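You operate a simulated robot arm through the tools that you are given. There is no shell and no other tool. Be economical: measure what you need, move in short steps, check, and stop when the job is done.

You are at the controls of a simulated two-armed robot. One attempt, no reset.

TASK
Fetch the thin white rod stub and set it on the front of the brown table. Take the small teal die and put it on the red die. Open the right door of the brown bench, fetch the white tub from the top of the brown bench and set it on the upper shelf of the brown bench and shut the door again. Fetch the small red die and set it on the top of the rod table. Take the white cup from the top of the barrel by the crates and leave it on the top of the barrel with the pump. The order is free. Set down upright: white tub, white cup.

It is judged by the outcome, as a careful person would: the job done as asked, and still so three seconds after it is handed in. It fails if anything else is knocked over, pushed out of place, dropped, spilled or broken.

THE ROBOT
Two 7-joint arms with fingered hands on one trunk, on a base that drives. Base frame: it is fixed to the floor where the robot stands at the start and does not move with it; the origin is under the middle of the robot, x ahead of it, y to its left, z up. Lengths are in m, angles in degrees, forces in N, time in s.
The left shoulder is at the start at [0.099, 0.128, 1.086], the right one opposite. Places, roughly: front of the brown table (18x13 cm) [0.3, 0.96, 0.72]; red die [-10.75, -2.25, 0.75]; right door of the brown bench [-10.4, -1.5, 0.4]; small red die [-10.75, -2.25, 0.75]; small teal die [-11, -2, 0.75]; thin white rod stub (8x2x2 cm) [0.5, 0.2, 0.8]; top of the barrel with the pump [-10.2, -3.9, 0.9]; top of the rod table [-9.7, -4.4, 0.8]; upper shelf of the brown bench [-10.6, -1.8, 0.4]; white cup (7x7x9 cm) [-10.8, -3.7, 0.9]; white tub [-10.75, -2.25, 0.75]. Payload 5 kg a hand.
The TCP of each hand is the grasp point between the finger pads, 0.037 m short of the fingertips. In the tool frame z runs along the fingers and y along their closing line. Largest opening 0.124 m; the body of the gripper starts 0.043 m behind the TCP. The gripper is a hand of 3 fingers: y runs from the thumb to the fingers, the wrist lies at [-0.021, -0.116, -0.203] in the tool frame.
Orientation is that of the tool frame in the base frame, as a unit quaternion [x, y, z, w]. With the fingers straight down and the wrist toward the robot, the tool's x, y and z point along [0, 1, 0], [1, 0, 0] and [0, 0, -1] of the base frame.

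THE INTERFACE
- The arms move only by the tool send_rows. It takes "left_steps", "right_steps" or both (then of equal length, played together; a hand with none holds still); each is a list of rows, each a list of 6 numbers: the shift along the tool's x, y, z in m, then the turn, a rotation vector about the tool's x, y, z in degrees. In form: [[dx, dy, dz, rx, ry, rz], ...]. A call has 1 to 20 rows; each row shifts and turns the commanded pose from where the row before left it, along the tool's axes as they then stand. A row lasts 0.2 s, in which the tool goes at most 0.05 m and 8.6 degrees; a call with a longer step from one row to the next is refused whole. A pose out of reach is approached as far as the arm can. The call stops where the force on the tool passes 40 N (or 10 N more than at its start, if that is more) or the arm is blocked; 0.2 s more then pass. In this call time passes only in rows, and 0.2 s behind the last. It gives the time, the measured TCP pose, the force on the tool (base axes), the opening and the grip force at its end, in the units of the frame above (readings bear some noise), with the torque about the TCP (base axes, N m) and any sound that the robot's microphone picked up.
- Cameras (640 x 400 px; columns grow to the right, rows downward): "scene" is now at [0.2392, 0.0535, 1.2374]; the picture's right is [0.65, -0.76, 0.00], its down [-0.50, -0.43, -0.75] and it looks along [0.57, 0.49, -0.66] (base axes); focal length 243 px, centre (320, 200). "left" rides on the left gripper at [-0.072, -0.104, -0.154] in its tool frame; the picture's right is [-0.83, -0.26, 0.49], its down [0.51, -0.72, 0.47] and it looks along [0.23, 0.64, 0.73] (tool axes); focal length 243 px, centre (320, 200). "right" rides on the right gripper at [0.072, -0.104, -0.154] in its tool frame; the picture's right is [-0.83, 0.26, -0.49], its down [-0.51, -0.72, 0.47] and it looks along [-0.23, 0.64, 0.73] (tool axes); focal length 243 px, centre (320, 200). There is no depth. A picture from a camera that has moved, and an enlarged one, comes with that camera's place and axes in the base frame and with its lens.
- get_image(camera): a new picture of that camera. No time passes.
- slide_trunk(by): slides the trunk up (or, below 0, down) by that many m; the arms and the scene camera ride with it, the base frame stays. It gives what a move gives, with no picture.
- base_move(legs): drives the robot by 1 to 6 legs, each [ahead, left, turn to the left] in m, m and degrees, along the robot's own axes; the way and the turn of a leg run together, so that a leg with both is an arc; at most 1.5 m and 180 degrees a leg. The arms and the cameras ride along, it lands a little off, and it stops where it bumps. It gives what a move gives.
- set_fingers(index, middle, thumb_bend, thumb_turn, hand): sets how far each is bent, from 0 (flat) to 100 (curled in); at 30 the hand is open as for a grip, at 70 the pads meet at the TCP. One left out holds its place. A second passes; each finger stops where it meets its share of the squeeze, and holds until it gets a number again. It is the only way to open and close the hand. It gives what a move gives, with no picture; readings hold the bend of each and the force on the fingers (four entries, about 0 where the hand has none), thumb and palm. thumb_turn goes from beside the hand (0) to across from the fingers (100), as for a grip.
- pan_tilt(pan, tilt): turns the head with the scene camera to pan (to the left, within 80 degrees either way) and tilt (down, from -29 to 69), counted from straight ahead of the robot. It gives what a move gives.
- enlarge(camera, box): a new picture of the part [left, top, right, bottom] of that camera's present view, enlarged. No time passes.
- job_done(): hands the job in; it is judged then, once.

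Work in short steps. Places have to be worked out from the pictures, the camera data and where the tool is seen: move nearer, look again, correct. Check each grasp and each placing, and mend what went wrong. You have 186 turns and 158 pictures in all, those below and enlarged ones among them. Open the grippers and draw the arms clear of the work before you hand the job in, unless the task says otherwise; then end with one line.

The tools are called by a JSON object that holds its "name" and its "arguments". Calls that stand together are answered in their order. send_rows: Moves the arms, as the interface text tells. Its arguments: {"type":"object","properties":{"left_steps":{"type":"array"},"right_steps":{"type":"array"}},"required":[]} The other tools are called the same way: slide_trunk (by) slides the trunk up or down; set_fingers (index, middle, thumb_bend, thumb_turn, hand) moves the fingers one by one; base_move (legs) drives the base; pan_tilt (pan, tilt) turns the head that bears the scene camera; get_image (camera) takes a picture; enlarge (camera, box) takes an enlarged picture of a part of a camera's view; job_done () hands the job in.

At the start:

```text
t: 0.0
left_position: [0.4963, 0.6854, 1.0396]
left_orientation: [0.707, 0.707, 0.0, 0.0]
left_wrist_force: [0.1, -0.9, 0.1]
left_torque: [-0.01, 0.01, -0.01]
left_grip_width: 0.1236
left_gripper_force: 0.1
left_shape: jaw
left_bend: [30.0, 30.0, 30.0, 98.0]
left_finger forces: [0.0, 0.0, 0.0, 0.1, 0.0, 0.1]
right_position: [0.6809, 0.1294, 1.0326]
right_orientation: [0.707, 0.707, -0.001, 0.0]
right_wrist_force: [0.0, -0.5, -0.5]
right_torque: [-0.01, 0.02, -0.02]
right_grip_width: 0.1237
right_gripper_force: 0.1
right_shape: jaw
right_bend: [30.0, 30.0, 30.0, 98.0]
right_finger forces: [0.0, 0.0, 0.0, 0.0, 0.0, 0.0]
trunk travel left (down, up): [-0.275, 0.288]
robot x, y, heading: [-0.0009, 0.0018, 0.1]
head pan, tilt: [40.4, 41.2]
```

scene: 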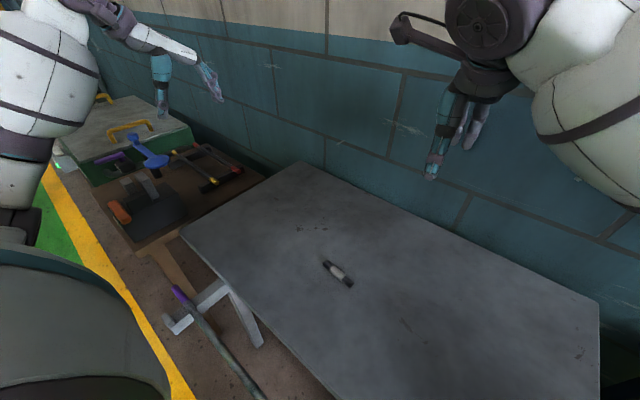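
right: 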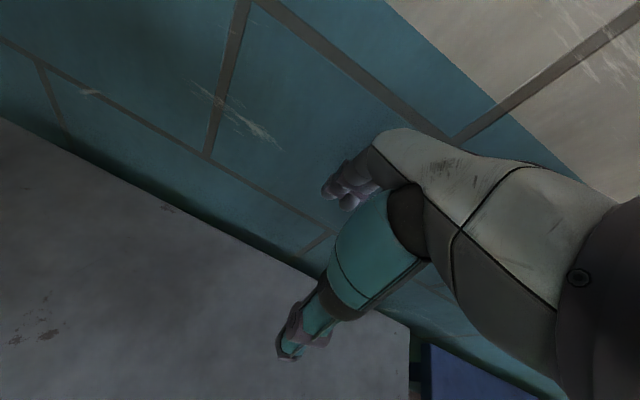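
left: 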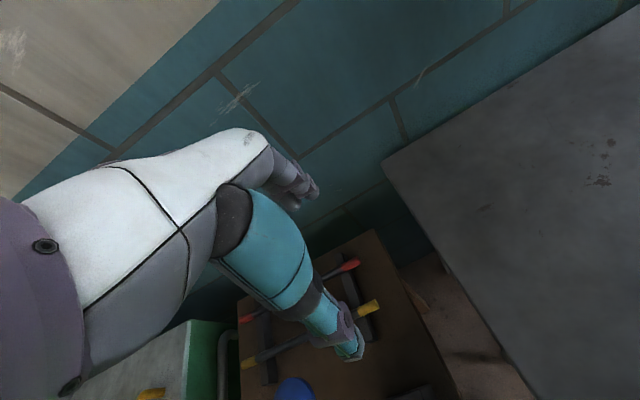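

I'll first look closer at the rod stub and at the brown table.

{"name": "enlarge", "arguments": {"camera": "scene", "box": [280, 230, 400, 305]}}

{"name": "enlarge", "arguments": {"camera": "scene", "box": [70, 120, 310, 270]}}

```text
5.33 times, centred on (340, 268) of scene
camera zoom: at [0.2392, 0.0535, 1.2374], right [0.65, -0.76, 0.0], down [-0.5, -0.43, -0.75], along [0.57, 0.49, -0.66], focal length 1298 px, centre (213, -160)
```

zoom: 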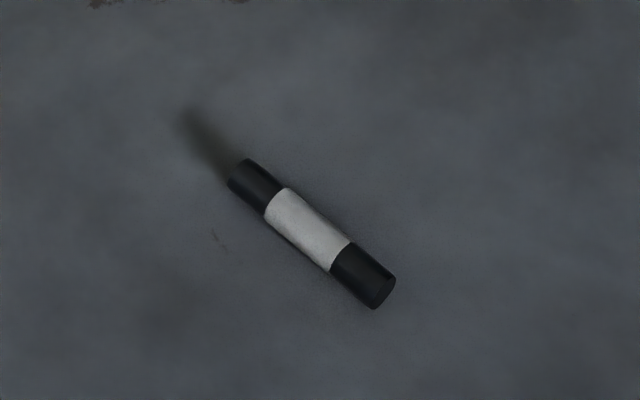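

```text
2.67 times, centred on (190, 195) of scene
camera zoom: at [0.2392, 0.0535, 1.2374], right [0.65, -0.76, 0.0], down [-0.5, -0.43, -0.75], along [0.57, 0.49, -0.66], focal length 649 px, centre (667, 213)
```

zoom: 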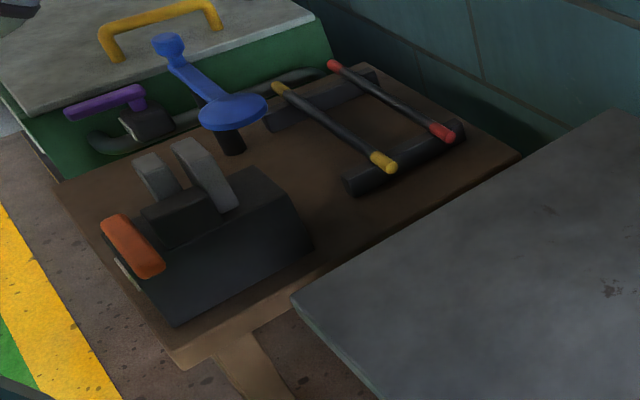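

The rod stub lies near [0.47, 0.205], axis roughly along y. Before driving I look around left and ahead for floor obstacles and the free zone of the brown table.

{"name": "pan_tilt", "arguments": {"pan": 75, "tilt": 45}}

{"name": "get_image", "arguments": {"camera": "scene"}}

{"name": "pan_tilt", "arguments": {"pan": 0, "tilt": 50}}

{"name": "get_image", "arguments": {"camera": "scene"}}

```text
t: 1.0
left_position: [0.4981, 0.6853, 1.0409]
left_orientation: [0.707, 0.707, 0.0, -0.001]
left_wrist_force: [-0.3, 0.4, -0.6]
left_torque: [-0.01, 0.01, 0.01]
left_grip_width: 0.1236
left_gripper_force: 0.0
left_shape: jaw
left_bend: [30.0, 30.0, 30.0, 98.0]
left_finger forces: [0.1, 0.0, 0.1, 0.1, 0.1, 0.0]
right_position: [0.6807, 0.1297, 1.032]
right_orientation: [0.708, 0.707, 0.0, 0.001]
right_wrist_force: [-0.1, 0.0, 0.2]
right_torque: [0.0, 0.02, -0.02]
right_grip_width: 0.1235
right_gripper_force: 0.0
right_shape: jaw
right_bend: [30.0, 30.0, 30.0, 98.0]
right_finger forces: [0.0, 0.0, 0.0, 0.0, 0.1, 0.1]
trunk travel left (down, up): [-0.275, 0.288]
robot x, y, heading: [-0.0024, -0.0026, -0.0]
head pan, tilt: [75.0, 45.0]
```

```text
152 pictures are left
camera scene: at [0.1962, 0.0774, 1.2319], right [0.97, -0.26, 0.0], down [-0.18, -0.68, -0.71], along [0.18, 0.68, -0.71], focal length 243 px, centre (320, 200)
```

scene: 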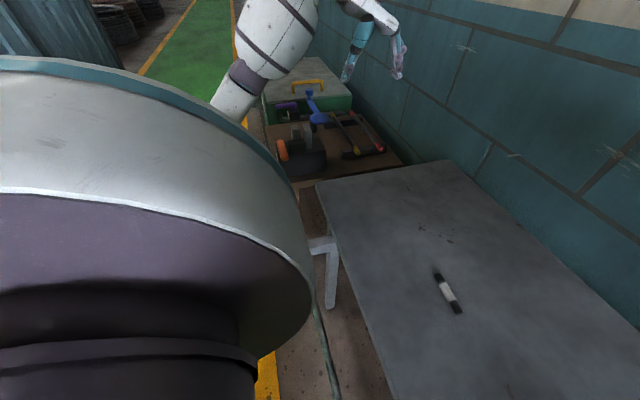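

```text
t: 2.5
left_position: [0.4992, 0.6847, 1.0397]
left_orientation: [0.707, 0.707, 0.001, 0.0]
left_wrist_force: [-0.2, -0.1, -0.7]
left_torque: [-0.02, 0.02, -0.01]
left_grip_width: 0.1236
left_gripper_force: 0.0
left_shape: jaw
left_bend: [30.0, 30.0, 30.0, 98.0]
left_finger forces: [0.0, 0.1, 0.1, 0.1, 0.1, 0.0]
right_position: [0.681, 0.1299, 1.0337]
right_orientation: [0.708, 0.707, 0.0, 0.0]
right_wrist_force: [-0.2, -0.1, 0.5]
right_torque: [0.0, -0.01, 0.01]
right_grip_width: 0.1237
right_gripper_force: 0.0
right_shape: jaw
right_bend: [30.0, 30.0, 30.0, 98.0]
right_finger forces: [0.0, 0.0, 0.1, 0.0, 0.1, 0.0]
trunk travel left (down, up): [-0.275, 0.288]
robot x, y, heading: [-0.0001, 0.0039, 0.3]
head pan, tilt: [0.0, 50.0]
```

```text
151 pictures are left
camera scene: at [0.2521, -0.001, 1.225], right [0.0, -1.0, 0.0], down [-0.77, 0.0, -0.64], along [0.64, 0.0, -0.77], focal length 243 px, centre (320, 200)
```

scene: 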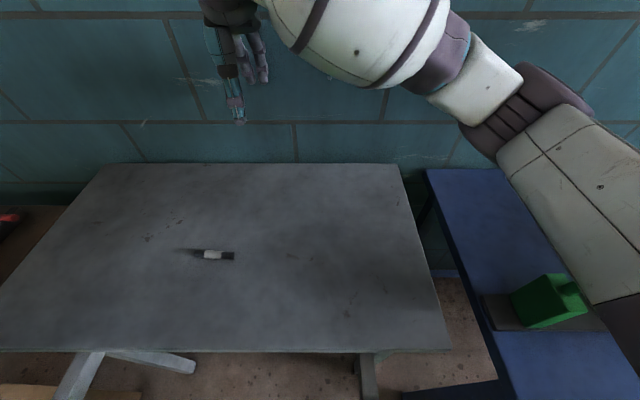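

The path behind appears clear enough; a stick lies on the floor in front of the base at x≈0.245, so backing off first is right. I back up 0.22 m and shift a bit left so the right hand hangs over the rod.

{"name": "base_move", "arguments": {"legs": [[-0.22, 0, 0], [0, 0.2, 0]]}}

{"name": "pan_tilt", "arguments": {"pan": 30, "tilt": 50}}

{"name": "get_image", "arguments": {"camera": "scene"}}

{"name": "get_image", "arguments": {"camera": "right"}}

```text
t: 6.2
left_position: [0.2708, 0.8896, 1.0403]
left_orientation: [0.707, 0.707, 0.0, 0.0]
left_wrist_force: [-0.1, 0.5, 0.1]
left_torque: [-0.01, 0.0, 0.01]
left_grip_width: 0.124
left_gripper_force: 0.1
left_shape: jaw
left_bend: [30.0, 30.0, 30.0, 98.0]
left_finger forces: [0.0, 0.1, 0.1, 0.0, 0.1, 0.0]
right_position: [0.4564, 0.3344, 1.0338]
right_orientation: [0.707, 0.708, 0.0, -0.001]
right_wrist_force: [0.4, 0.5, -0.3]
right_torque: [0.03, 0.03, 0.02]
right_grip_width: 0.1236
right_gripper_force: 0.0
right_shape: jaw
right_bend: [30.0, 30.0, 30.0, 98.0]
right_finger forces: [0.0, 0.0, 0.0, 0.1, 0.0, 0.0]
trunk travel left (down, up): [-0.275, 0.288]
robot x, y, heading: [-0.224, 0.2018, 0.0]
head pan, tilt: [0.0, 50.0]
```

```text
t: 7.1
left_position: [0.2709, 0.8891, 1.04]
left_orientation: [0.707, 0.707, 0.0, 0.0]
left_wrist_force: [0.2, 0.0, -0.2]
left_torque: [-0.01, 0.01, -0.03]
left_grip_width: 0.1236
left_gripper_force: 0.1
left_shape: jaw
left_bend: [30.0, 30.0, 30.0, 98.0]
left_finger forces: [0.0, 0.1, 0.1, 0.0, 0.0, 0.0]
right_position: [0.4576, 0.3326, 1.0327]
right_orientation: [0.707, 0.707, 0.0, 0.0]
right_wrist_force: [-0.1, 0.5, 0.0]
right_torque: [0.03, -0.01, 0.0]
right_grip_width: 0.1236
right_gripper_force: 0.1
right_shape: jaw
right_bend: [30.0, 30.0, 30.0, 98.0]
right_finger forces: [0.1, 0.0, 0.0, 0.0, 0.0, 0.0]
trunk travel left (down, up): [-0.275, 0.288]
robot x, y, heading: [-0.2243, 0.2052, 0.1]
head pan, tilt: [30.0, 50.0]
```

```text
150 pictures are left
camera scene: at [0.0175, 0.2401, 1.225], right [0.5, -0.87, 0.0], down [-0.66, -0.38, -0.64], along [0.56, 0.32, -0.77], focal length 243 px, centre (320, 200)
```

scene: 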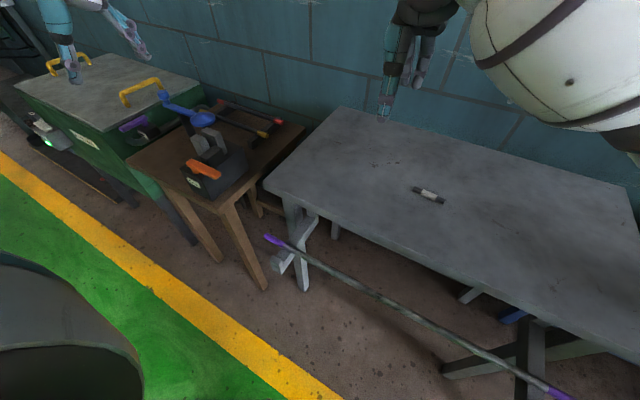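

```text
149 pictures are left
camera right: at [0.3533, 0.4052, 1.1873], right [0.26, -0.83, 0.49], down [-0.72, -0.51, -0.47], along [0.64, -0.23, -0.73], focal length 243 px, centre (320, 200)
```

right: 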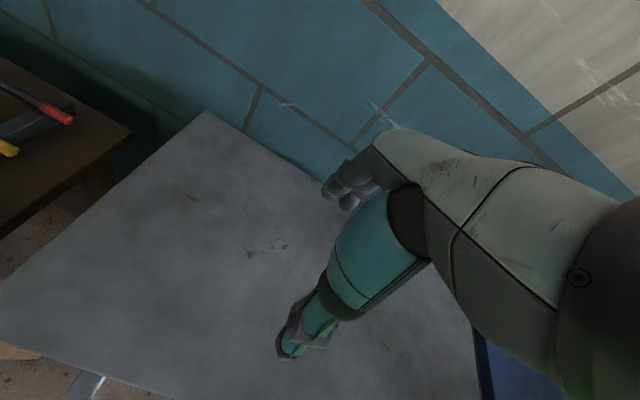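

The two views agree: rod at about [0.477, 0.206, 0.79], axis nearly along y. I move the right hand above it and lower to z≈0.90.

{"name": "send_rows", "arguments": {"right_steps": [[-0.042, 0.007, 0.03, 0, 0, 2], [-0.042, 0.007, 0.03, 0, 0, 2], [-0.043, 0.006, 0.03, 0, 0, 1], [0, 0, 0.03, 0, 0, 0], [0, 0, 0.013, 0, 0, 0]]}}

{"name": "get_image", "arguments": {"camera": "right"}}

{"name": "get_image", "arguments": {"camera": "scene"}}

```text
refused: row 1 steps farther than a row can; nothing moved
```

```text
148 pictures are left
camera right: at [0.3533, 0.4052, 1.1873], right [0.26, -0.83, 0.49], down [-0.72, -0.51, -0.47], along [0.64, -0.23, -0.73], focal length 243 px, centre (320, 200)
```

right: 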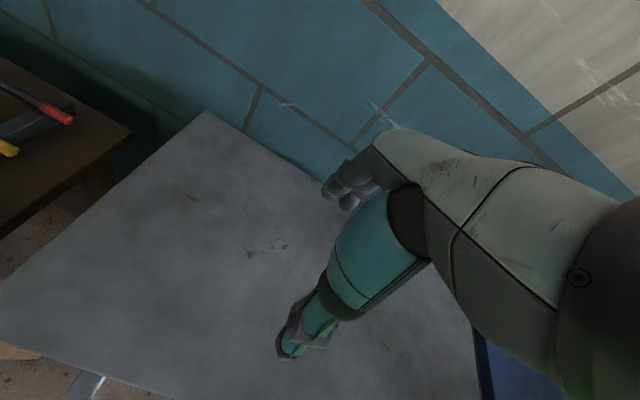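

```text
147 pictures are left
camera scene: at [0.0175, 0.2401, 1.225], right [0.5, -0.87, 0.0], down [-0.66, -0.38, -0.64], along [0.56, 0.32, -0.77], focal length 243 px, centre (320, 200)
```

scene: 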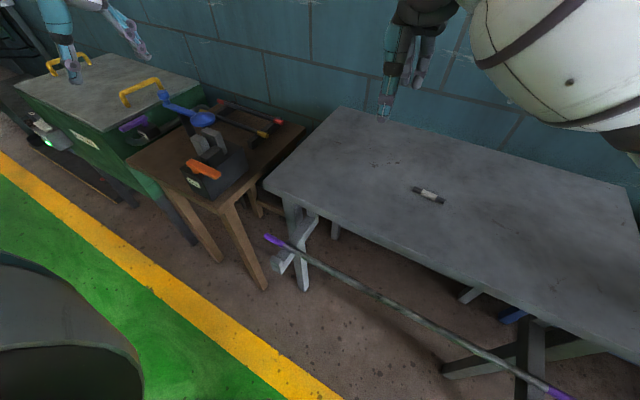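

The step norm was over the limit; I send smaller steps.

{"name": "send_rows", "arguments": {"right_steps": [[-0.032, 0.005, 0.025, 0, 0, 2], [-0.032, 0.005, 0.025, 0, 0, 2], [-0.032, 0.005, 0.025, 0, 0, 1], [-0.031, 0.005, 0.025, 0, 0, 0], [0, 0, 0.03, 0, 0, 0]]}}

{"name": "get_image", "arguments": {"camera": "right"}}

{"name": "enlarge", "arguments": {"camera": "scene", "box": [360, 100, 520, 200]}}

```text
t: 8.3
left_position: [0.2722, 0.8901, 1.0387]
left_orientation: [0.707, 0.708, 0.0, 0.0]
left_wrist_force: [0.5, -0.1, -0.1]
left_torque: [0.0, 0.0, -0.02]
left_grip_width: 0.1237
left_gripper_force: 0.0
left_shape: jaw
left_bend: [30.0, 30.0, 30.0, 98.0]
left_finger forces: [0.0, 0.0, 0.1, 0.0, 0.1, 0.0]
right_position: [0.4726, 0.2072, 0.9039]
right_orientation: [0.737, 0.676, 0.0, 0.0]
right_wrist_force: [-0.4, 0.3, 0.5]
right_torque: [0.0, 0.0, 0.02]
right_grip_width: 0.1238
right_gripper_force: 0.0
right_shape: jaw
right_bend: [30.0, 30.0, 30.0, 98.0]
right_finger forces: [0.1, 0.0, 0.0, 0.1, 0.0, 0.1]
trunk travel left (down, up): [-0.275, 0.288]
robot x, y, heading: [-0.2237, 0.2026, -0.1]
head pan, tilt: [30.0, 50.0]
```

```text
146 pictures are left
camera right: at [0.375, 0.2879, 1.0578], right [0.19, -0.85, 0.49], down [-0.76, -0.44, -0.47], along [0.62, -0.29, -0.73], focal length 243 px, centre (320, 200)
```

right: 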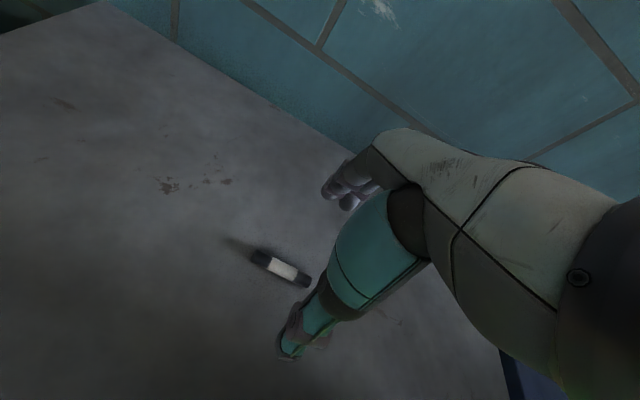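

```text
4.00 times, centred on (440, 150) of scene
camera zoom: at [0.0179, 0.241, 1.2249], right [0.5, -0.86, 0.0], down [-0.66, -0.39, -0.64], along [0.56, 0.32, -0.77], focal length 974 px, centre (-160, 400)
```

zoom: 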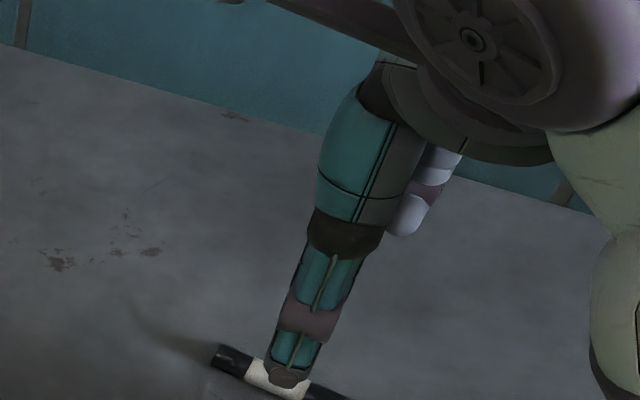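

Rod confirmed at [0.481, 0.207] from the hand camera. I lower in small steps; contact will stop the call.

{"name": "send_rows", "arguments": {"right_steps": [[0, 0.008, 0.03, 0, 0, 0], [0, 0, 0.02, 0, 0, 0], [0, 0, 0.01, 0, 0, 0], [0, 0, 0.01, 0, 0, 0], [0, 0, 0.005, 0, 0, 0], [0, 0, 0.005, 0, 0, 0], [0, 0, 0.005, 0, 0, 0]]}}

{"name": "get_image", "arguments": {"camera": "right"}}

{"name": "enlarge", "arguments": {"camera": "scene", "box": [360, 140, 520, 240]}}

```text
t: 9.9
left_position: [0.2709, 0.8902, 1.0402]
left_orientation: [0.706, 0.708, 0.001, 0.0]
left_wrist_force: [-0.6, 0.7, 0.7]
left_torque: [0.01, 0.01, 0.01]
left_grip_width: 0.1239
left_gripper_force: 0.2
left_shape: jaw
left_bend: [30.0, 30.0, 30.0, 98.0]
left_finger forces: [0.0, 0.0, 0.0, 0.0, 0.1, 0.1]
right_position: [0.4786, 0.2051, 0.8184]
right_orientation: [0.736, 0.677, 0.001, -0.001]
right_wrist_force: [0.2, -0.2, 1.4]
right_torque: [-0.05, -0.07, -0.04]
right_grip_width: 0.1236
right_gripper_force: 0.1
right_shape: jaw
right_bend: [30.0, 30.0, 30.0, 98.0]
right_finger forces: [0.1, 1.3, 0.0, 0.1, 0.0, 0.0]
trunk travel left (down, up): [-0.275, 0.288]
robot x, y, heading: [-0.2259, 0.2024, 0.1]
head pan, tilt: [30.0, 50.0]
```

```text
144 pictures are left
camera right: at [0.3811, 0.2861, 0.9723], right [0.19, -0.85, 0.49], down [-0.76, -0.44, -0.47], along [0.62, -0.29, -0.73], focal length 243 px, centre (320, 200)
```

right: 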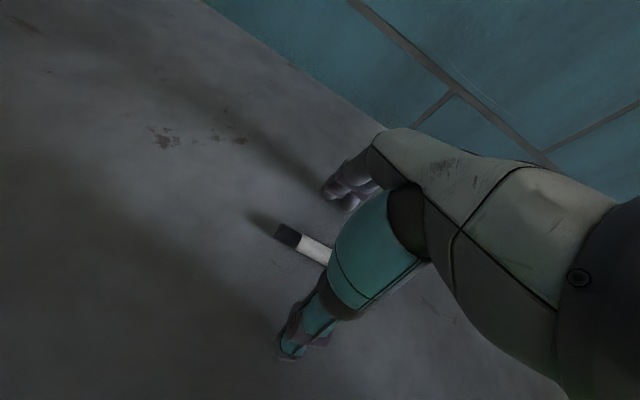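

```text
4.00 times, centred on (440, 190) of scene
camera zoom: at [0.0171, 0.2403, 1.2251], right [0.5, -0.86, 0.0], down [-0.66, -0.38, -0.64], along [0.56, 0.32, -0.77], focal length 974 px, centre (-160, 240)
```

zoom: 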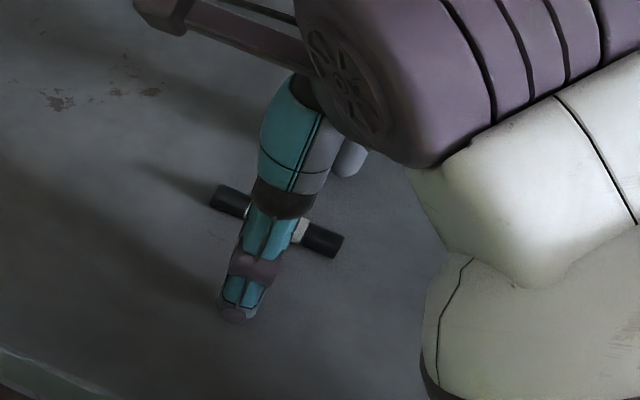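

A fingertip just touches the table at TCP z 0.818. I close the fingers gently and watch.

{"name": "set_fingers", "arguments": {"hand": "right", "index": 52, "middle": 52, "thumb_bend": 52}}

{"name": "get_image", "arguments": {"camera": "right"}}

{"name": "enlarge", "arguments": {"camera": "scene", "box": [360, 140, 520, 240]}}

```text
t: 11.1
left_position: [0.2719, 0.8895, 1.0399]
left_orientation: [0.706, 0.708, 0.0, 0.0]
left_wrist_force: [0.1, 0.4, 0.7]
left_torque: [0.0, 0.03, -0.02]
left_grip_width: 0.1234
left_gripper_force: 0.1
left_shape: jaw
left_bend: [30.0, 30.0, 30.0, 98.0]
left_finger forces: [0.1, 0.1, 0.1, 0.0, 0.0, 0.1]
right_position: [0.4793, 0.2059, 0.8212]
right_orientation: [0.738, 0.675, 0.005, 0.001]
right_wrist_force: [3.8, -1.1, 17.4]
right_torque: [-0.33, -0.86, 0.07]
right_grip_width: 0.0622
right_gripper_force: 9.7
right_shape: fingers
right_bend: [52.0, 49.0, 52.0, 98.0]
right_finger forces: [0.0, 18.1, 0.0, 0.1, 0.0, 0.0]
trunk travel left (down, up): [-0.275, 0.288]
robot x, y, heading: [-0.2201, 0.2029, 0.2]
head pan, tilt: [30.0, 50.0]
stopped (right hand): the force on the tool passed its limit at 40 N (the readings are from after the stop); the commanded pose is now the measured one
```

```text
142 pictures are left
camera right: at [0.3818, 0.2855, 0.9756], right [0.18, -0.85, 0.49], down [-0.76, -0.44, -0.48], along [0.63, -0.28, -0.73], focal length 243 px, centre (320, 200)
```

right: 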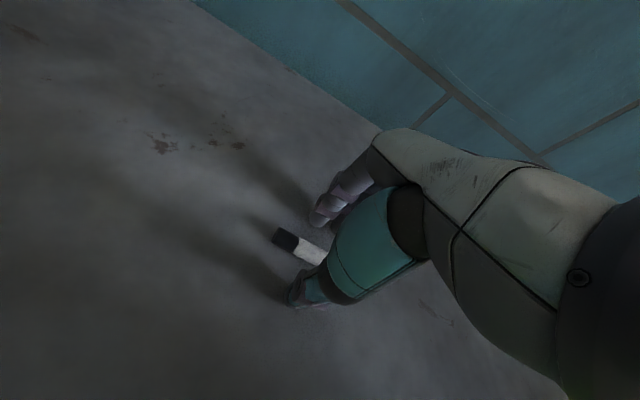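

```text
4.00 times, centred on (440, 190) of scene
camera zoom: at [0.0173, 0.2402, 1.2248], right [0.5, -0.86, 0.0], down [-0.66, -0.38, -0.64], along [0.56, 0.32, -0.77], focal length 974 px, centre (-160, 240)
```

zoom: 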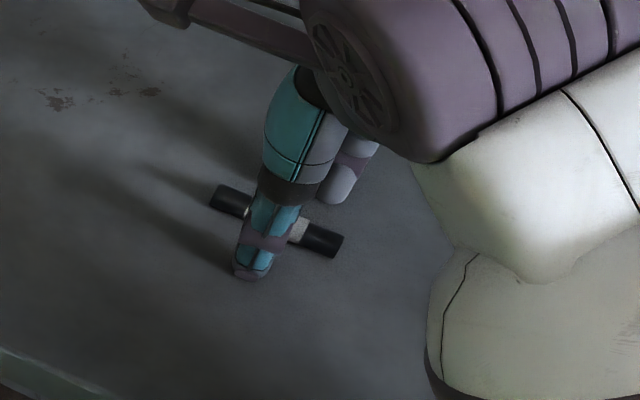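

The middle finger reaches lower as it closes. I raise 12 mm and close further.

{"name": "send_rows", "arguments": {"right_steps": [[0, 0, -0.006, 0, 0, 0], [0, 0, -0.005, 0, 0, 0]]}}

{"name": "set_fingers", "arguments": {"hand": "right", "index": 64, "middle": 64, "thumb_bend": 64}}

{"name": "get_image", "arguments": {"camera": "right"}}

{"name": "enlarge", "arguments": {"camera": "scene", "box": [360, 140, 520, 240]}}

```text
t: 11.7
left_position: [0.272, 0.8891, 1.0398]
left_orientation: [0.707, 0.707, 0.0, 0.0]
left_wrist_force: [-1.1, 0.3, 0.0]
left_torque: [0.02, 0.0, -0.01]
left_grip_width: 0.1236
left_gripper_force: 0.0
left_shape: jaw
left_bend: [30.0, 30.0, 30.0, 98.0]
left_finger forces: [0.0, 0.1, 0.1, 0.1, 0.0, 0.0]
right_position: [0.478, 0.207, 0.8317]
right_orientation: [0.737, 0.676, 0.002, 0.001]
right_wrist_force: [-0.8, 0.8, -0.6]
right_torque: [-0.03, 0.0, 0.05]
right_grip_width: 0.062
right_gripper_force: 0.1
right_shape: fingers
right_bend: [52.0, 52.0, 52.0, 98.0]
right_finger forces: [0.0, 0.1, 0.0, 0.0, 0.0, 0.1]
trunk travel left (down, up): [-0.275, 0.288]
robot x, y, heading: [-0.2197, 0.2027, 0.1]
head pan, tilt: [30.0, 50.0]
```

```text
t: 12.7
left_position: [0.272, 0.8894, 1.0402]
left_orientation: [0.706, 0.708, -0.001, 0.0]
left_wrist_force: [0.0, -1.0, 0.6]
left_torque: [-0.02, -0.01, 0.0]
left_grip_width: 0.1237
left_gripper_force: 0.1
left_shape: jaw
left_bend: [30.0, 30.0, 30.0, 98.0]
left_finger forces: [0.0, 0.0, 0.0, 0.0, 0.1, 0.0]
right_position: [0.4784, 0.2055, 0.8313]
right_orientation: [0.737, 0.676, 0.003, 0.001]
right_wrist_force: [0.7, -0.4, 0.7]
right_torque: [-0.01, -0.02, 0.02]
right_grip_width: 0.0251
right_gripper_force: 0.0
right_shape: fingers
right_bend: [64.0, 64.0, 64.0, 98.0]
right_finger forces: [0.1, 0.0, 0.0, 0.0, 0.0, 0.1]
trunk travel left (down, up): [-0.275, 0.288]
robot x, y, heading: [-0.2223, 0.1992, 0.2]
head pan, tilt: [30.0, 50.0]
```

```text
140 pictures are left
camera right: at [0.3812, 0.2861, 0.985], right [0.19, -0.85, 0.49], down [-0.76, -0.44, -0.48], along [0.62, -0.28, -0.73], focal length 243 px, centre (320, 200)
```

right: 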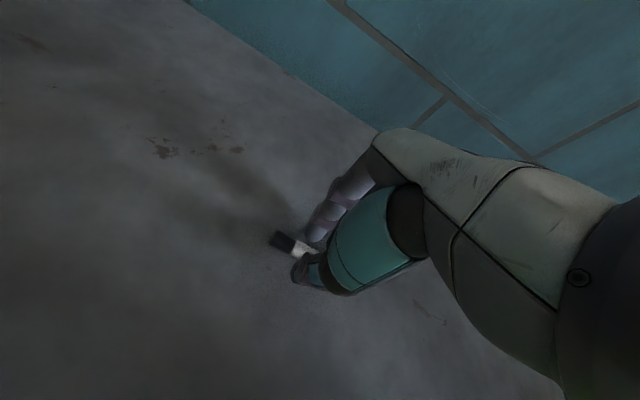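

```text
4.00 times, centred on (440, 190) of scene
camera zoom: at [0.0175, 0.2403, 1.225], right [0.5, -0.86, 0.0], down [-0.66, -0.38, -0.64], along [0.56, 0.32, -0.77], focal length 974 px, centre (-160, 240)
```

zoom: 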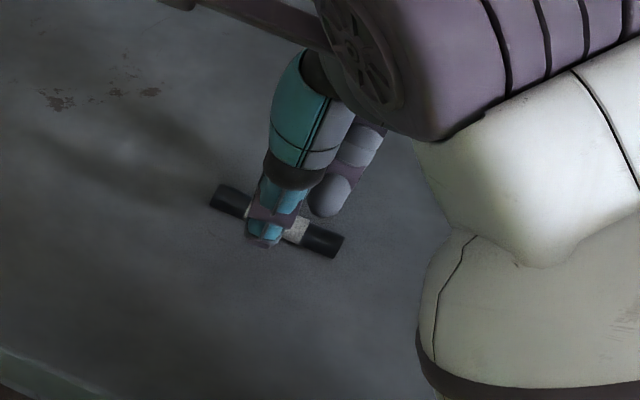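

Gap is now 25 mm, rod between the fingertips. I close on to squeeze.

{"name": "send_rows", "arguments": {"right_steps": [[0, 0, 0.003, 0, 0, 0]]}}

{"name": "set_fingers", "arguments": {"hand": "right", "index": 76, "middle": 76, "thumb_bend": 76}}

{"name": "get_image", "arguments": {"camera": "right"}}

```text
t: 13.1
left_position: [0.2721, 0.8884, 1.0396]
left_orientation: [0.707, 0.707, -0.001, 0.0]
left_wrist_force: [0.2, 0.1, -0.2]
left_torque: [0.01, -0.04, 0.0]
left_grip_width: 0.1235
left_gripper_force: 0.0
left_shape: jaw
left_bend: [30.0, 30.0, 30.0, 98.0]
left_finger forces: [0.0, 0.0, 0.0, 0.0, 0.0, 0.0]
right_position: [0.4797, 0.206, 0.8287]
right_orientation: [0.737, 0.676, 0.002, 0.001]
right_wrist_force: [-0.5, 0.1, 0.1]
right_torque: [-0.05, 0.0, 0.03]
right_grip_width: 0.0252
right_gripper_force: 0.1
right_shape: fingers
right_bend: [64.0, 64.0, 64.0, 98.0]
right_finger forces: [0.1, 0.0, 0.1, 0.0, 0.0, 0.0]
trunk travel left (down, up): [-0.275, 0.288]
robot x, y, heading: [-0.2289, 0.2022, 0.2]
head pan, tilt: [30.0, 50.0]
```

```text
t: 14.1
left_position: [0.2714, 0.8892, 1.0403]
left_orientation: [0.707, 0.708, -0.001, 0.0]
left_wrist_force: [0.3, 0.2, -0.6]
left_torque: [-0.03, 0.01, 0.02]
left_grip_width: 0.1238
left_gripper_force: 0.1
left_shape: jaw
left_bend: [30.0, 30.0, 30.0, 98.0]
left_finger forces: [0.0, 0.1, 0.0, 0.0, 0.0, 0.0]
right_position: [0.4782, 0.2058, 0.8285]
right_orientation: [0.737, 0.676, 0.002, 0.001]
right_wrist_force: [0.2, -0.2, 5.3]
right_torque: [0.04, -0.03, -0.01]
right_grip_width: 0.0
right_gripper_force: 0.0
right_shape: fingers
right_bend: [75.0, 76.0, 72.0, 97.0]
right_finger forces: [0.1, 0.0, 0.1, 0.1, 0.0, 0.1]
trunk travel left (down, up): [-0.275, 0.288]
robot x, y, heading: [-0.2223, 0.1977, 0.1]
head pan, tilt: [30.0, 50.0]
```

```text
138 pictures are left
camera right: at [0.3814, 0.286, 0.9823], right [0.19, -0.85, 0.49], down [-0.76, -0.44, -0.48], along [0.62, -0.28, -0.73], focal length 243 px, centre (320, 200)
```

right: 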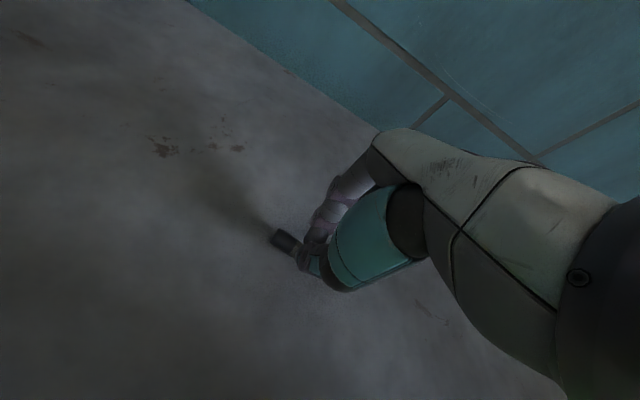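

The fingers closed above the rod without gripping. I reopen partly to 56, then lower to light contact before closing again.

{"name": "set_fingers", "arguments": {"hand": "right", "index": 56, "middle": 56, "thumb_bend": 56}}

{"name": "send_rows", "arguments": {"right_steps": [[0, 0, 0.003, 0, 0, 0], [0, 0, 0.002, 0, 0, 0], [0, 0, 0.002, 0, 0, 0]]}}

{"name": "get_image", "arguments": {"camera": "right"}}

{"name": "enlarge", "arguments": {"camera": "scene", "box": [380, 150, 476, 210]}}

```text
t: 15.1
left_position: [0.272, 0.89, 1.0393]
left_orientation: [0.706, 0.708, 0.001, 0.001]
left_wrist_force: [0.2, 0.1, -0.2]
left_torque: [0.02, -0.02, 0.01]
left_grip_width: 0.1235
left_gripper_force: 0.1
left_shape: jaw
left_bend: [30.0, 30.0, 30.0, 98.0]
left_finger forces: [0.1, 0.1, 0.0, 0.1, 0.0, 0.0]
right_position: [0.4788, 0.2057, 0.829]
right_orientation: [0.736, 0.677, 0.002, 0.001]
right_wrist_force: [0.6, -0.1, 0.4]
right_torque: [-0.02, -0.03, -0.02]
right_grip_width: 0.0486
right_gripper_force: 0.1
right_shape: fingers
right_bend: [56.0, 56.0, 56.0, 97.0]
right_finger forces: [0.0, 0.0, 0.0, 0.1, 0.0, 0.0]
trunk travel left (down, up): [-0.275, 0.288]
robot x, y, heading: [-0.2219, 0.2029, 0.1]
head pan, tilt: [30.0, 50.0]
```

```text
t: 15.8
left_position: [0.2738, 0.8827, 1.0447]
left_orientation: [0.707, 0.708, 0.002, -0.001]
left_wrist_force: [-0.2, 0.3, 0.0]
left_torque: [0.0, -0.02, -0.01]
left_grip_width: 0.1236
left_gripper_force: 0.0
left_shape: jaw
left_bend: [30.0, 30.0, 30.0, 98.0]
left_finger forces: [0.0, 0.0, 0.0, 0.0, 0.0, 0.1]
right_position: [0.486, 0.1931, 0.8345]
right_orientation: [0.74, 0.673, 0.009, 0.009]
right_wrist_force: [0.2, 0.4, 0.5]
right_torque: [0.03, 0.0, 0.04]
right_grip_width: 0.0486
right_gripper_force: 0.1
right_shape: fingers
right_bend: [56.0, 56.0, 56.0, 97.0]
right_finger forces: [0.0, 0.0, 0.2, 0.0, 0.0, 0.0]
trunk travel left (down, up): [-0.275, 0.288]
robot x, y, heading: [-0.2276, 0.204, -0.2]
head pan, tilt: [30.0, 50.0]
```

```text
137 pictures are left
camera right: at [0.386, 0.2754, 0.9858], right [0.17, -0.85, 0.5], down [-0.75, -0.44, -0.49], along [0.63, -0.29, -0.72], focal length 243 px, centre (320, 200)
```

right: 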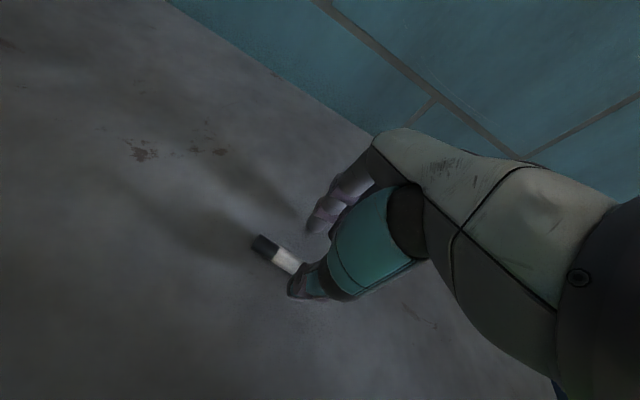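

```text
6.67 times, centred on (428, 180) of scene
camera zoom: at [0.0176, 0.2342, 1.2271], right [0.5, -0.87, 0.0], down [-0.66, -0.38, -0.64], along [0.56, 0.32, -0.76], focal length 1623 px, centre (-400, 333)
```

zoom: 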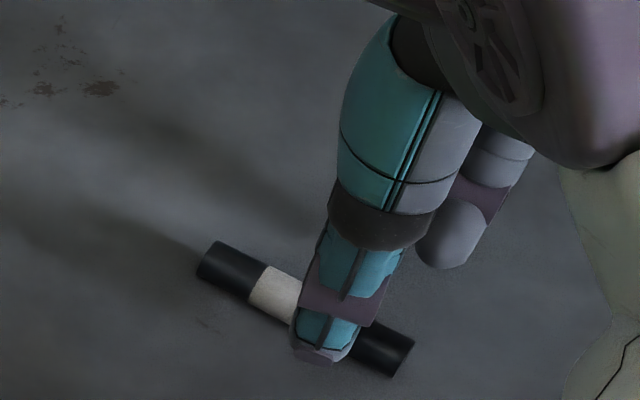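

Both hands shifted slightly at once, which suggests a sway; I send a null row and re-read.

{"name": "send_rows", "arguments": {"right_steps": [[0, 0, 0, 0, 0, 0], [0, 0, 0, 0, 0, 0]]}}

{"name": "enlarge", "arguments": {"camera": "scene", "box": [380, 150, 476, 210]}}

```text
t: 16.4
left_position: [0.2707, 0.8853, 1.0435]
left_orientation: [0.706, 0.708, 0.002, -0.001]
left_wrist_force: [-0.3, -0.5, -0.1]
left_torque: [0.02, 0.0, 0.0]
left_grip_width: 0.1239
left_gripper_force: 0.1
left_shape: jaw
left_bend: [30.0, 30.0, 30.0, 98.0]
left_finger forces: [0.0, 0.0, 0.0, 0.0, 0.0, 0.0]
right_position: [0.4851, 0.193, 0.8339]
right_orientation: [0.74, 0.672, 0.008, 0.011]
right_wrist_force: [0.1, -0.1, -0.1]
right_torque: [-0.02, -0.01, -0.02]
right_grip_width: 0.0488
right_gripper_force: 0.0
right_shape: fingers
right_bend: [56.0, 56.0, 56.0, 97.0]
right_finger forces: [0.0, 0.1, 0.0, 0.0, 0.1, 0.0]
trunk travel left (down, up): [-0.275, 0.288]
robot x, y, heading: [-0.2217, 0.202, 0.1]
head pan, tilt: [30.0, 50.0]
```

```text
6.67 times, centred on (428, 180) of scene
camera zoom: at [0.0162, 0.2355, 1.226], right [0.5, -0.87, 0.0], down [-0.66, -0.38, -0.65], along [0.56, 0.32, -0.76], focal length 1623 px, centre (-400, 333)
```

zoom: 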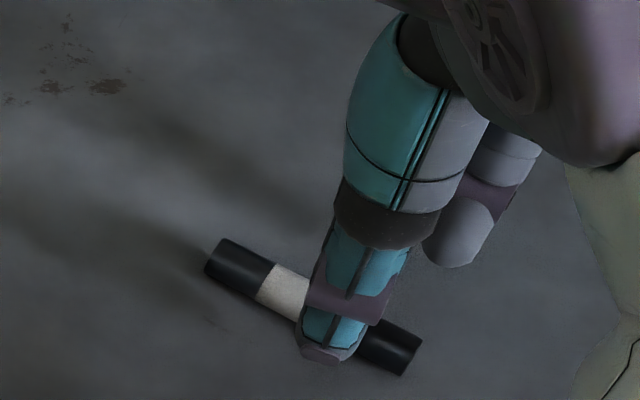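

Something nudged the robot by about 1 cm. I correct sideways while slightly high, then descend gently.

{"name": "send_rows", "arguments": {"right_steps": [[0.013, -0.006, -0.002, 0, 0, 0], [0, 0, 0.005, 0, 0, 0], [0, 0, 0.004, 0, 0, 0], [0, 0, 0.003, 0, 0, 0], [0, 0, 0.002, 0, 0, 0]]}}

{"name": "enlarge", "arguments": {"camera": "scene", "box": [380, 150, 476, 210]}}

```text
t: 17.9
left_position: [0.2758, 0.8522, 1.0355]
left_orientation: [0.709, 0.705, -0.002, 0.0]
left_wrist_force: [1.3, 1.4, -1.2]
left_torque: [-0.11, 0.06, -0.02]
left_grip_width: 0.1237
left_gripper_force: 0.0
left_shape: jaw
left_bend: [30.0, 30.0, 30.0, 98.0]
left_finger forces: [0.0, 0.1, 0.1, 0.0, 0.0, 0.0]
right_position: [0.5028, 0.1575, 0.8607]
right_orientation: [0.747, 0.662, 0.029, 0.046]
right_wrist_force: [0.2, -0.4, -0.5]
right_torque: [-0.03, 0.04, 0.01]
right_grip_width: 0.0489
right_gripper_force: 0.1
right_shape: fingers
right_bend: [56.0, 56.0, 56.0, 97.0]
right_finger forces: [0.0, 0.0, 0.1, 0.1, 0.0, 0.0]
trunk travel left (down, up): [-0.275, 0.288]
robot x, y, heading: [-0.2212, 0.1667, -0.4]
head pan, tilt: [30.0, 50.0]
stopped in row 5 (right hand): the arm was blocked; the commanded pose is now the measured one
```

```text
6.67 times, centred on (428, 180) of scene
camera zoom: at [0.0162, 0.2053, 1.2217], right [0.49, -0.87, 0.0], down [-0.66, -0.38, -0.64], along [0.56, 0.32, -0.77], focal length 1623 px, centre (-400, 333)
```

zoom: 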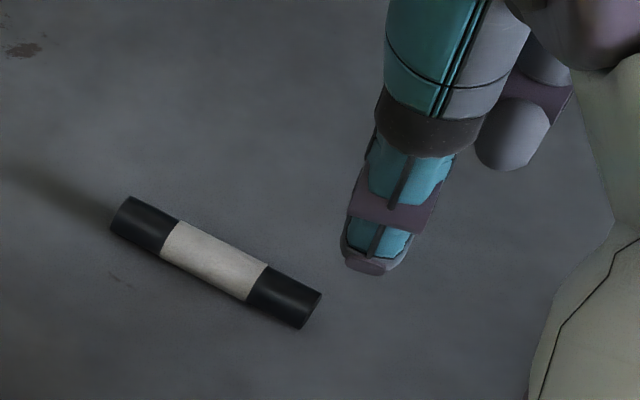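

The arm was blocked and the base got pushed: some part of the right arm touches something. I raise the hand and look wide.

{"name": "send_rows", "arguments": {"right_steps": [[0, 0, -0.03, 0, 0, 0], [0, 0, -0.03, 0, 0, 0], [0, 0, -0.03, 0, 0, 0]]}}

{"name": "pan_tilt", "arguments": {"pan": -25, "tilt": 45}}

{"name": "get_image", "arguments": {"camera": "scene"}}

```text
t: 18.6
left_position: [0.2745, 0.8539, 1.0402]
left_orientation: [0.708, 0.706, 0.001, 0.0]
left_wrist_force: [1.3, -1.4, -0.5]
left_torque: [0.0, 0.01, 0.01]
left_grip_width: 0.124
left_gripper_force: 0.1
left_shape: jaw
left_bend: [30.0, 30.0, 30.0, 97.0]
left_finger forces: [0.0, 0.0, 0.1, 0.0, 0.0, 0.0]
right_position: [0.4934, 0.1683, 0.9516]
right_orientation: [0.743, 0.668, 0.029, 0.04]
right_wrist_force: [1.0, 0.0, 0.3]
right_torque: [0.01, -0.03, -0.01]
right_grip_width: 0.0489
right_gripper_force: 0.1
right_shape: fingers
right_bend: [56.0, 56.0, 56.0, 98.0]
right_finger forces: [0.1, 0.0, 0.1, 0.0, 0.1, 0.0]
trunk travel left (down, up): [-0.275, 0.288]
robot x, y, heading: [-0.2256, 0.1694, -0.1]
head pan, tilt: [30.0, 50.0]
```

```text
t: 19.9
left_position: [0.2752, 0.8525, 1.0404]
left_orientation: [0.708, 0.706, 0.0, -0.001]
left_wrist_force: [-0.7, -0.4, 0.3]
left_torque: [0.02, 0.02, -0.02]
left_grip_width: 0.1237
left_gripper_force: 0.2
left_shape: jaw
left_bend: [30.0, 30.0, 30.0, 97.0]
left_finger forces: [0.0, 0.0, 0.0, 0.1, 0.1, 0.0]
right_position: [0.4946, 0.1682, 0.9513]
right_orientation: [0.744, 0.666, 0.03, 0.041]
right_wrist_force: [0.5, 0.3, -0.6]
right_torque: [-0.01, 0.03, 0.01]
right_grip_width: 0.049
right_gripper_force: 0.2
right_shape: fingers
right_bend: [56.0, 56.0, 56.0, 98.0]
right_finger forces: [0.0, 0.0, 0.1, 0.0, 0.1, 0.0]
trunk travel left (down, up): [-0.275, 0.288]
robot x, y, heading: [-0.2267, 0.1707, 0.1]
head pan, tilt: [-25.0, 45.0]
```

```text
133 pictures are left
camera scene: at [0.0247, 0.1328, 1.2319], right [-0.42, -0.91, 0.0], down [-0.64, 0.3, -0.71], along [0.64, -0.3, -0.71], focal length 243 px, centre (320, 200)
```

scene: 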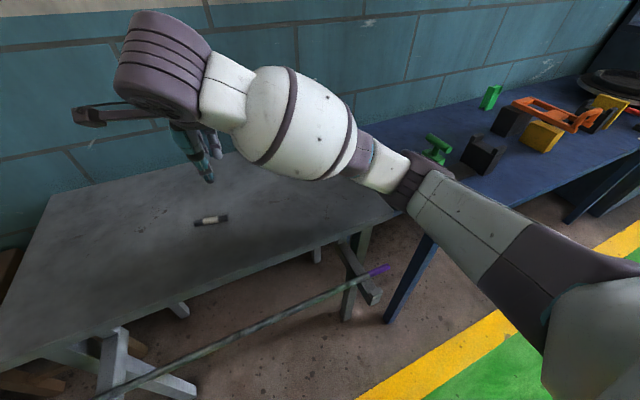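

The right elbow hangs low at the table, the cause of the blockage. I raise the trunk 0.2 m and shift the base left so the arm works from its own side.

{"name": "slide_trunk", "arguments": {"by": 0.22}}

{"name": "base_move", "arguments": {"legs": [[0, 0.27, 0]]}}

{"name": "get_image", "arguments": {"camera": "scene"}}

```text
t: 22.2
left_position: [0.2751, 0.8534, 1.2591]
left_orientation: [0.708, 0.706, 0.0, -0.001]
left_wrist_force: [-0.2, 0.6, -0.5]
left_torque: [-0.01, 0.01, 0.02]
left_grip_width: 0.1237
left_gripper_force: 0.1
left_shape: jaw
left_bend: [30.0, 30.0, 30.0, 97.0]
left_finger forces: [0.0, 0.0, 0.1, 0.0, 0.1, 0.1]
right_position: [0.4935, 0.167, 1.1716]
right_orientation: [0.744, 0.666, 0.029, 0.04]
right_wrist_force: [-0.7, 0.4, -0.4]
right_torque: [0.04, -0.02, 0.02]
right_grip_width: 0.0489
right_gripper_force: 0.1
right_shape: fingers
right_bend: [56.0, 56.0, 56.0, 98.0]
right_finger forces: [0.0, 0.1, 0.0, 0.1, 0.0, 0.1]
trunk travel left (down, up): [-0.495, 0.068]
robot x, y, heading: [-0.2243, 0.1712, -0.0]
head pan, tilt: [-25.0, 45.0]
```

```text
t: 25.2
left_position: [0.2773, 1.123, 1.2608]
left_orientation: [0.709, 0.705, 0.0, 0.0]
left_wrist_force: [-0.6, -0.3, 0.7]
left_torque: [0.03, 0.0, -0.03]
left_grip_width: 0.1239
left_gripper_force: 0.1
left_shape: jaw
left_bend: [30.0, 30.0, 30.0, 97.0]
left_finger forces: [0.0, 0.0, 0.0, 0.0, 0.1, 0.1]
right_position: [0.4937, 0.4363, 1.173]
right_orientation: [0.744, 0.666, 0.03, 0.041]
right_wrist_force: [0.1, 0.1, 0.2]
right_torque: [0.01, 0.03, 0.0]
right_grip_width: 0.049
right_gripper_force: 0.0
right_shape: fingers
right_bend: [56.0, 56.0, 56.0, 98.0]
right_finger forces: [0.0, 0.0, 0.0, 0.1, 0.0, 0.0]
trunk travel left (down, up): [-0.495, 0.068]
robot x, y, heading: [-0.2215, 0.4373, -0.2]
head pan, tilt: [-25.0, 45.0]
```

```text
132 pictures are left
camera scene: at [-0.0499, 0.4031, 1.4712], right [-0.43, -0.9, 0.0], down [-0.64, 0.3, -0.71], along [0.64, -0.3, -0.71], focal length 243 px, centre (320, 200)
```

scene: 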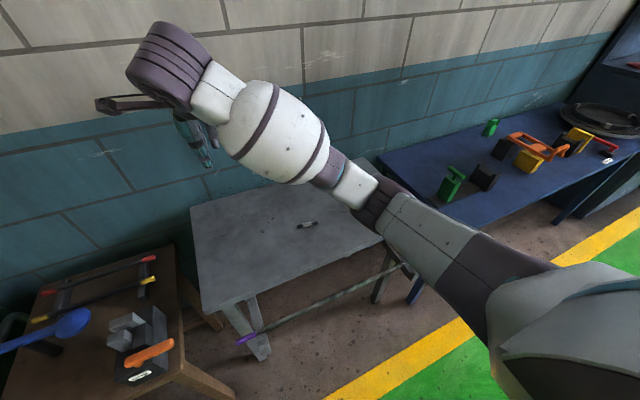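

Clear now. I level the hand and move it to above the rod, z≈0.93.

{"name": "send_rows", "arguments": {"right_steps": [[0, 0, 0, 5.8, 0.5, 0], [-0.0328, 0.0014, 0.0347, 0, 0, 0], [-0.0328, 0.0014, 0.0347, 0, 0, 0], [-0.0328, 0.0014, 0.0347, 0, 0, 0], [-0.0328, 0.0014, 0.0347, 0, 0, 0], [-0.0328, 0.0014, 0.0347, 0, 0, 0], [-0.0328, 0.0014, 0.0347, 0, 0, 0], [-0.0328, 0.0014, 0.0347, 0, 0, 0]]}}

{"name": "get_image", "arguments": {"camera": "right"}}

{"name": "get_image", "arguments": {"camera": "scene"}}

```text
t: 27.0
left_position: [0.2769, 1.1225, 1.2607]
left_orientation: [0.708, 0.706, 0.0, -0.001]
left_wrist_force: [-0.1, -1.5, 0.0]
left_torque: [0.05, -0.04, 0.0]
left_grip_width: 0.1238
left_gripper_force: 0.0
left_shape: jaw
left_bend: [30.0, 30.0, 30.0, 97.0]
left_finger forces: [0.1, 0.1, 0.1, 0.0, 0.0, 0.0]
right_position: [0.4765, 0.2044, 0.9291]
right_orientation: [0.746, 0.666, 0.0, 0.001]
right_wrist_force: [-0.1, -1.1, 0.4]
right_torque: [0.02, 0.0, -0.01]
right_grip_width: 0.0489
right_gripper_force: 0.0
right_shape: fingers
right_bend: [56.0, 56.0, 56.0, 98.0]
right_finger forces: [0.0, 0.0, 0.0, 0.0, 0.1, 0.1]
trunk travel left (down, up): [-0.495, 0.068]
robot x, y, heading: [-0.2259, 0.439, -0.3]
head pan, tilt: [-25.0, 45.0]
```

```text
131 pictures are left
camera right: at [0.383, 0.2879, 1.0835], right [0.17, -0.85, 0.49], down [-0.77, -0.42, -0.47], along [0.61, -0.3, -0.73], focal length 243 px, centre (320, 200)
```

right: 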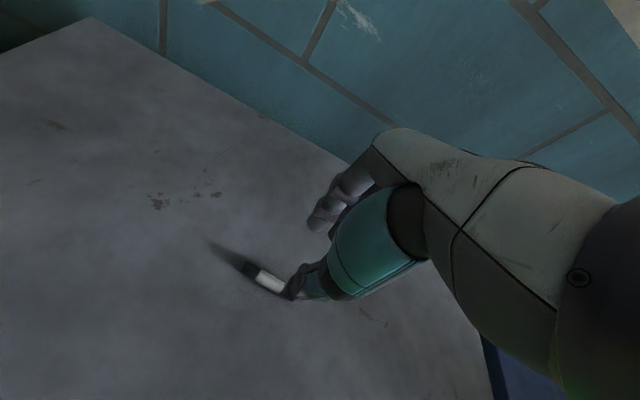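

```text
130 pictures are left
camera scene: at [-0.0503, 0.4023, 1.4712], right [-0.43, -0.9, 0.0], down [-0.64, 0.3, -0.71], along [0.64, -0.3, -0.71], focal length 243 px, centre (320, 200)
```

scene: 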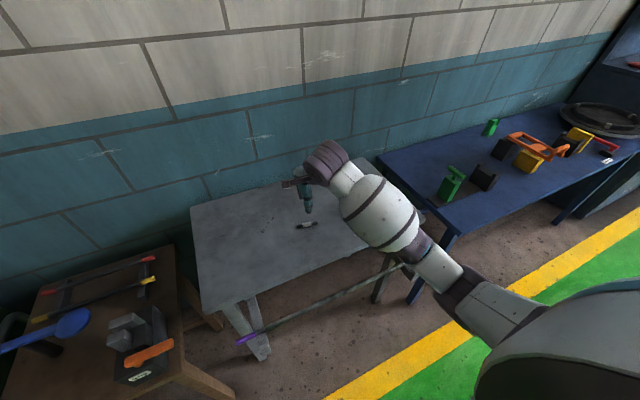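

The rod is right under the TCP. I lower with fingers at 56, small steps near the end.

{"name": "send_rows", "arguments": {"right_steps": [[0, 0, 0.045, 0, 0, 0], [0, 0, 0.045, 0, 0, 0], [0, 0, 0.01, 0, 0, 0], [0, 0, 0.004, 0, 0, 0], [0, 0, 0.003, 0, 0, 0], [0, 0, 0.003, 0, 0, 0]]}}

{"name": "get_image", "arguments": {"camera": "right"}}

{"name": "enlarge", "arguments": {"camera": "scene", "box": [264, 190, 360, 250]}}

```text
t: 28.4
left_position: [0.2754, 1.124, 1.2613]
left_orientation: [0.708, 0.706, 0.001, 0.001]
left_wrist_force: [0.6, -0.6, 0.3]
left_torque: [-0.03, -0.01, -0.02]
left_grip_width: 0.1238
left_gripper_force: 0.1
left_shape: jaw
left_bend: [30.0, 30.0, 30.0, 97.0]
left_finger forces: [0.0, 0.0, 0.0, 0.0, 0.0, 0.0]
right_position: [0.4789, 0.2068, 0.8209]
right_orientation: [0.746, 0.666, 0.001, 0.002]
right_wrist_force: [1.2, 0.2, 8.9]
right_torque: [-0.13, -0.34, 0.03]
right_grip_width: 0.0489
right_gripper_force: 4.7
right_shape: fingers
right_bend: [56.0, 56.0, 56.0, 98.0]
right_finger forces: [0.3, 8.3, 0.1, 0.1, 0.0, 0.0]
trunk travel left (down, up): [-0.495, 0.068]
robot x, y, heading: [-0.2214, 0.4402, -0.0]
head pan, tilt: [-25.0, 45.0]
```

```text
129 pictures are left
camera right: at [0.3826, 0.2902, 0.9757], right [0.17, -0.85, 0.5], down [-0.77, -0.43, -0.47], along [0.61, -0.3, -0.73], focal length 243 px, centre (320, 200)
```

right: 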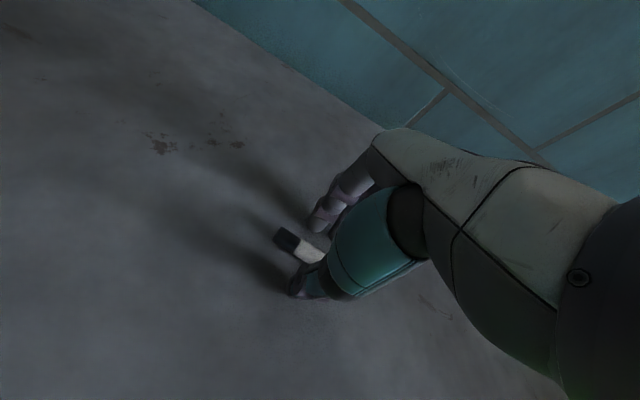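

```text
6.67 times, centred on (312, 220) of scene
camera zoom: at [-0.0511, 0.4043, 1.4716], right [-0.43, -0.9, 0.0], down [-0.64, 0.3, -0.71], along [0.64, -0.3, -0.71], focal length 1623 px, centre (373, 67)
```

zoom: 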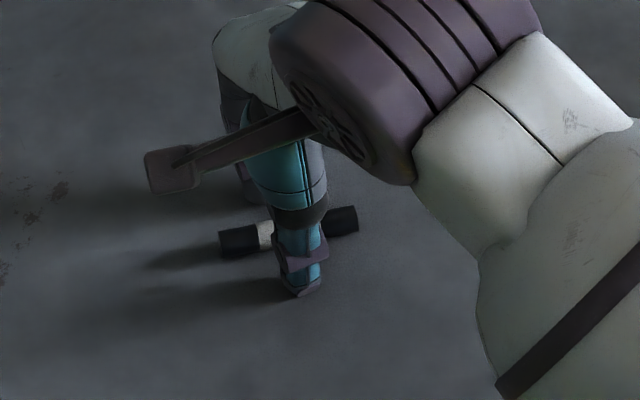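

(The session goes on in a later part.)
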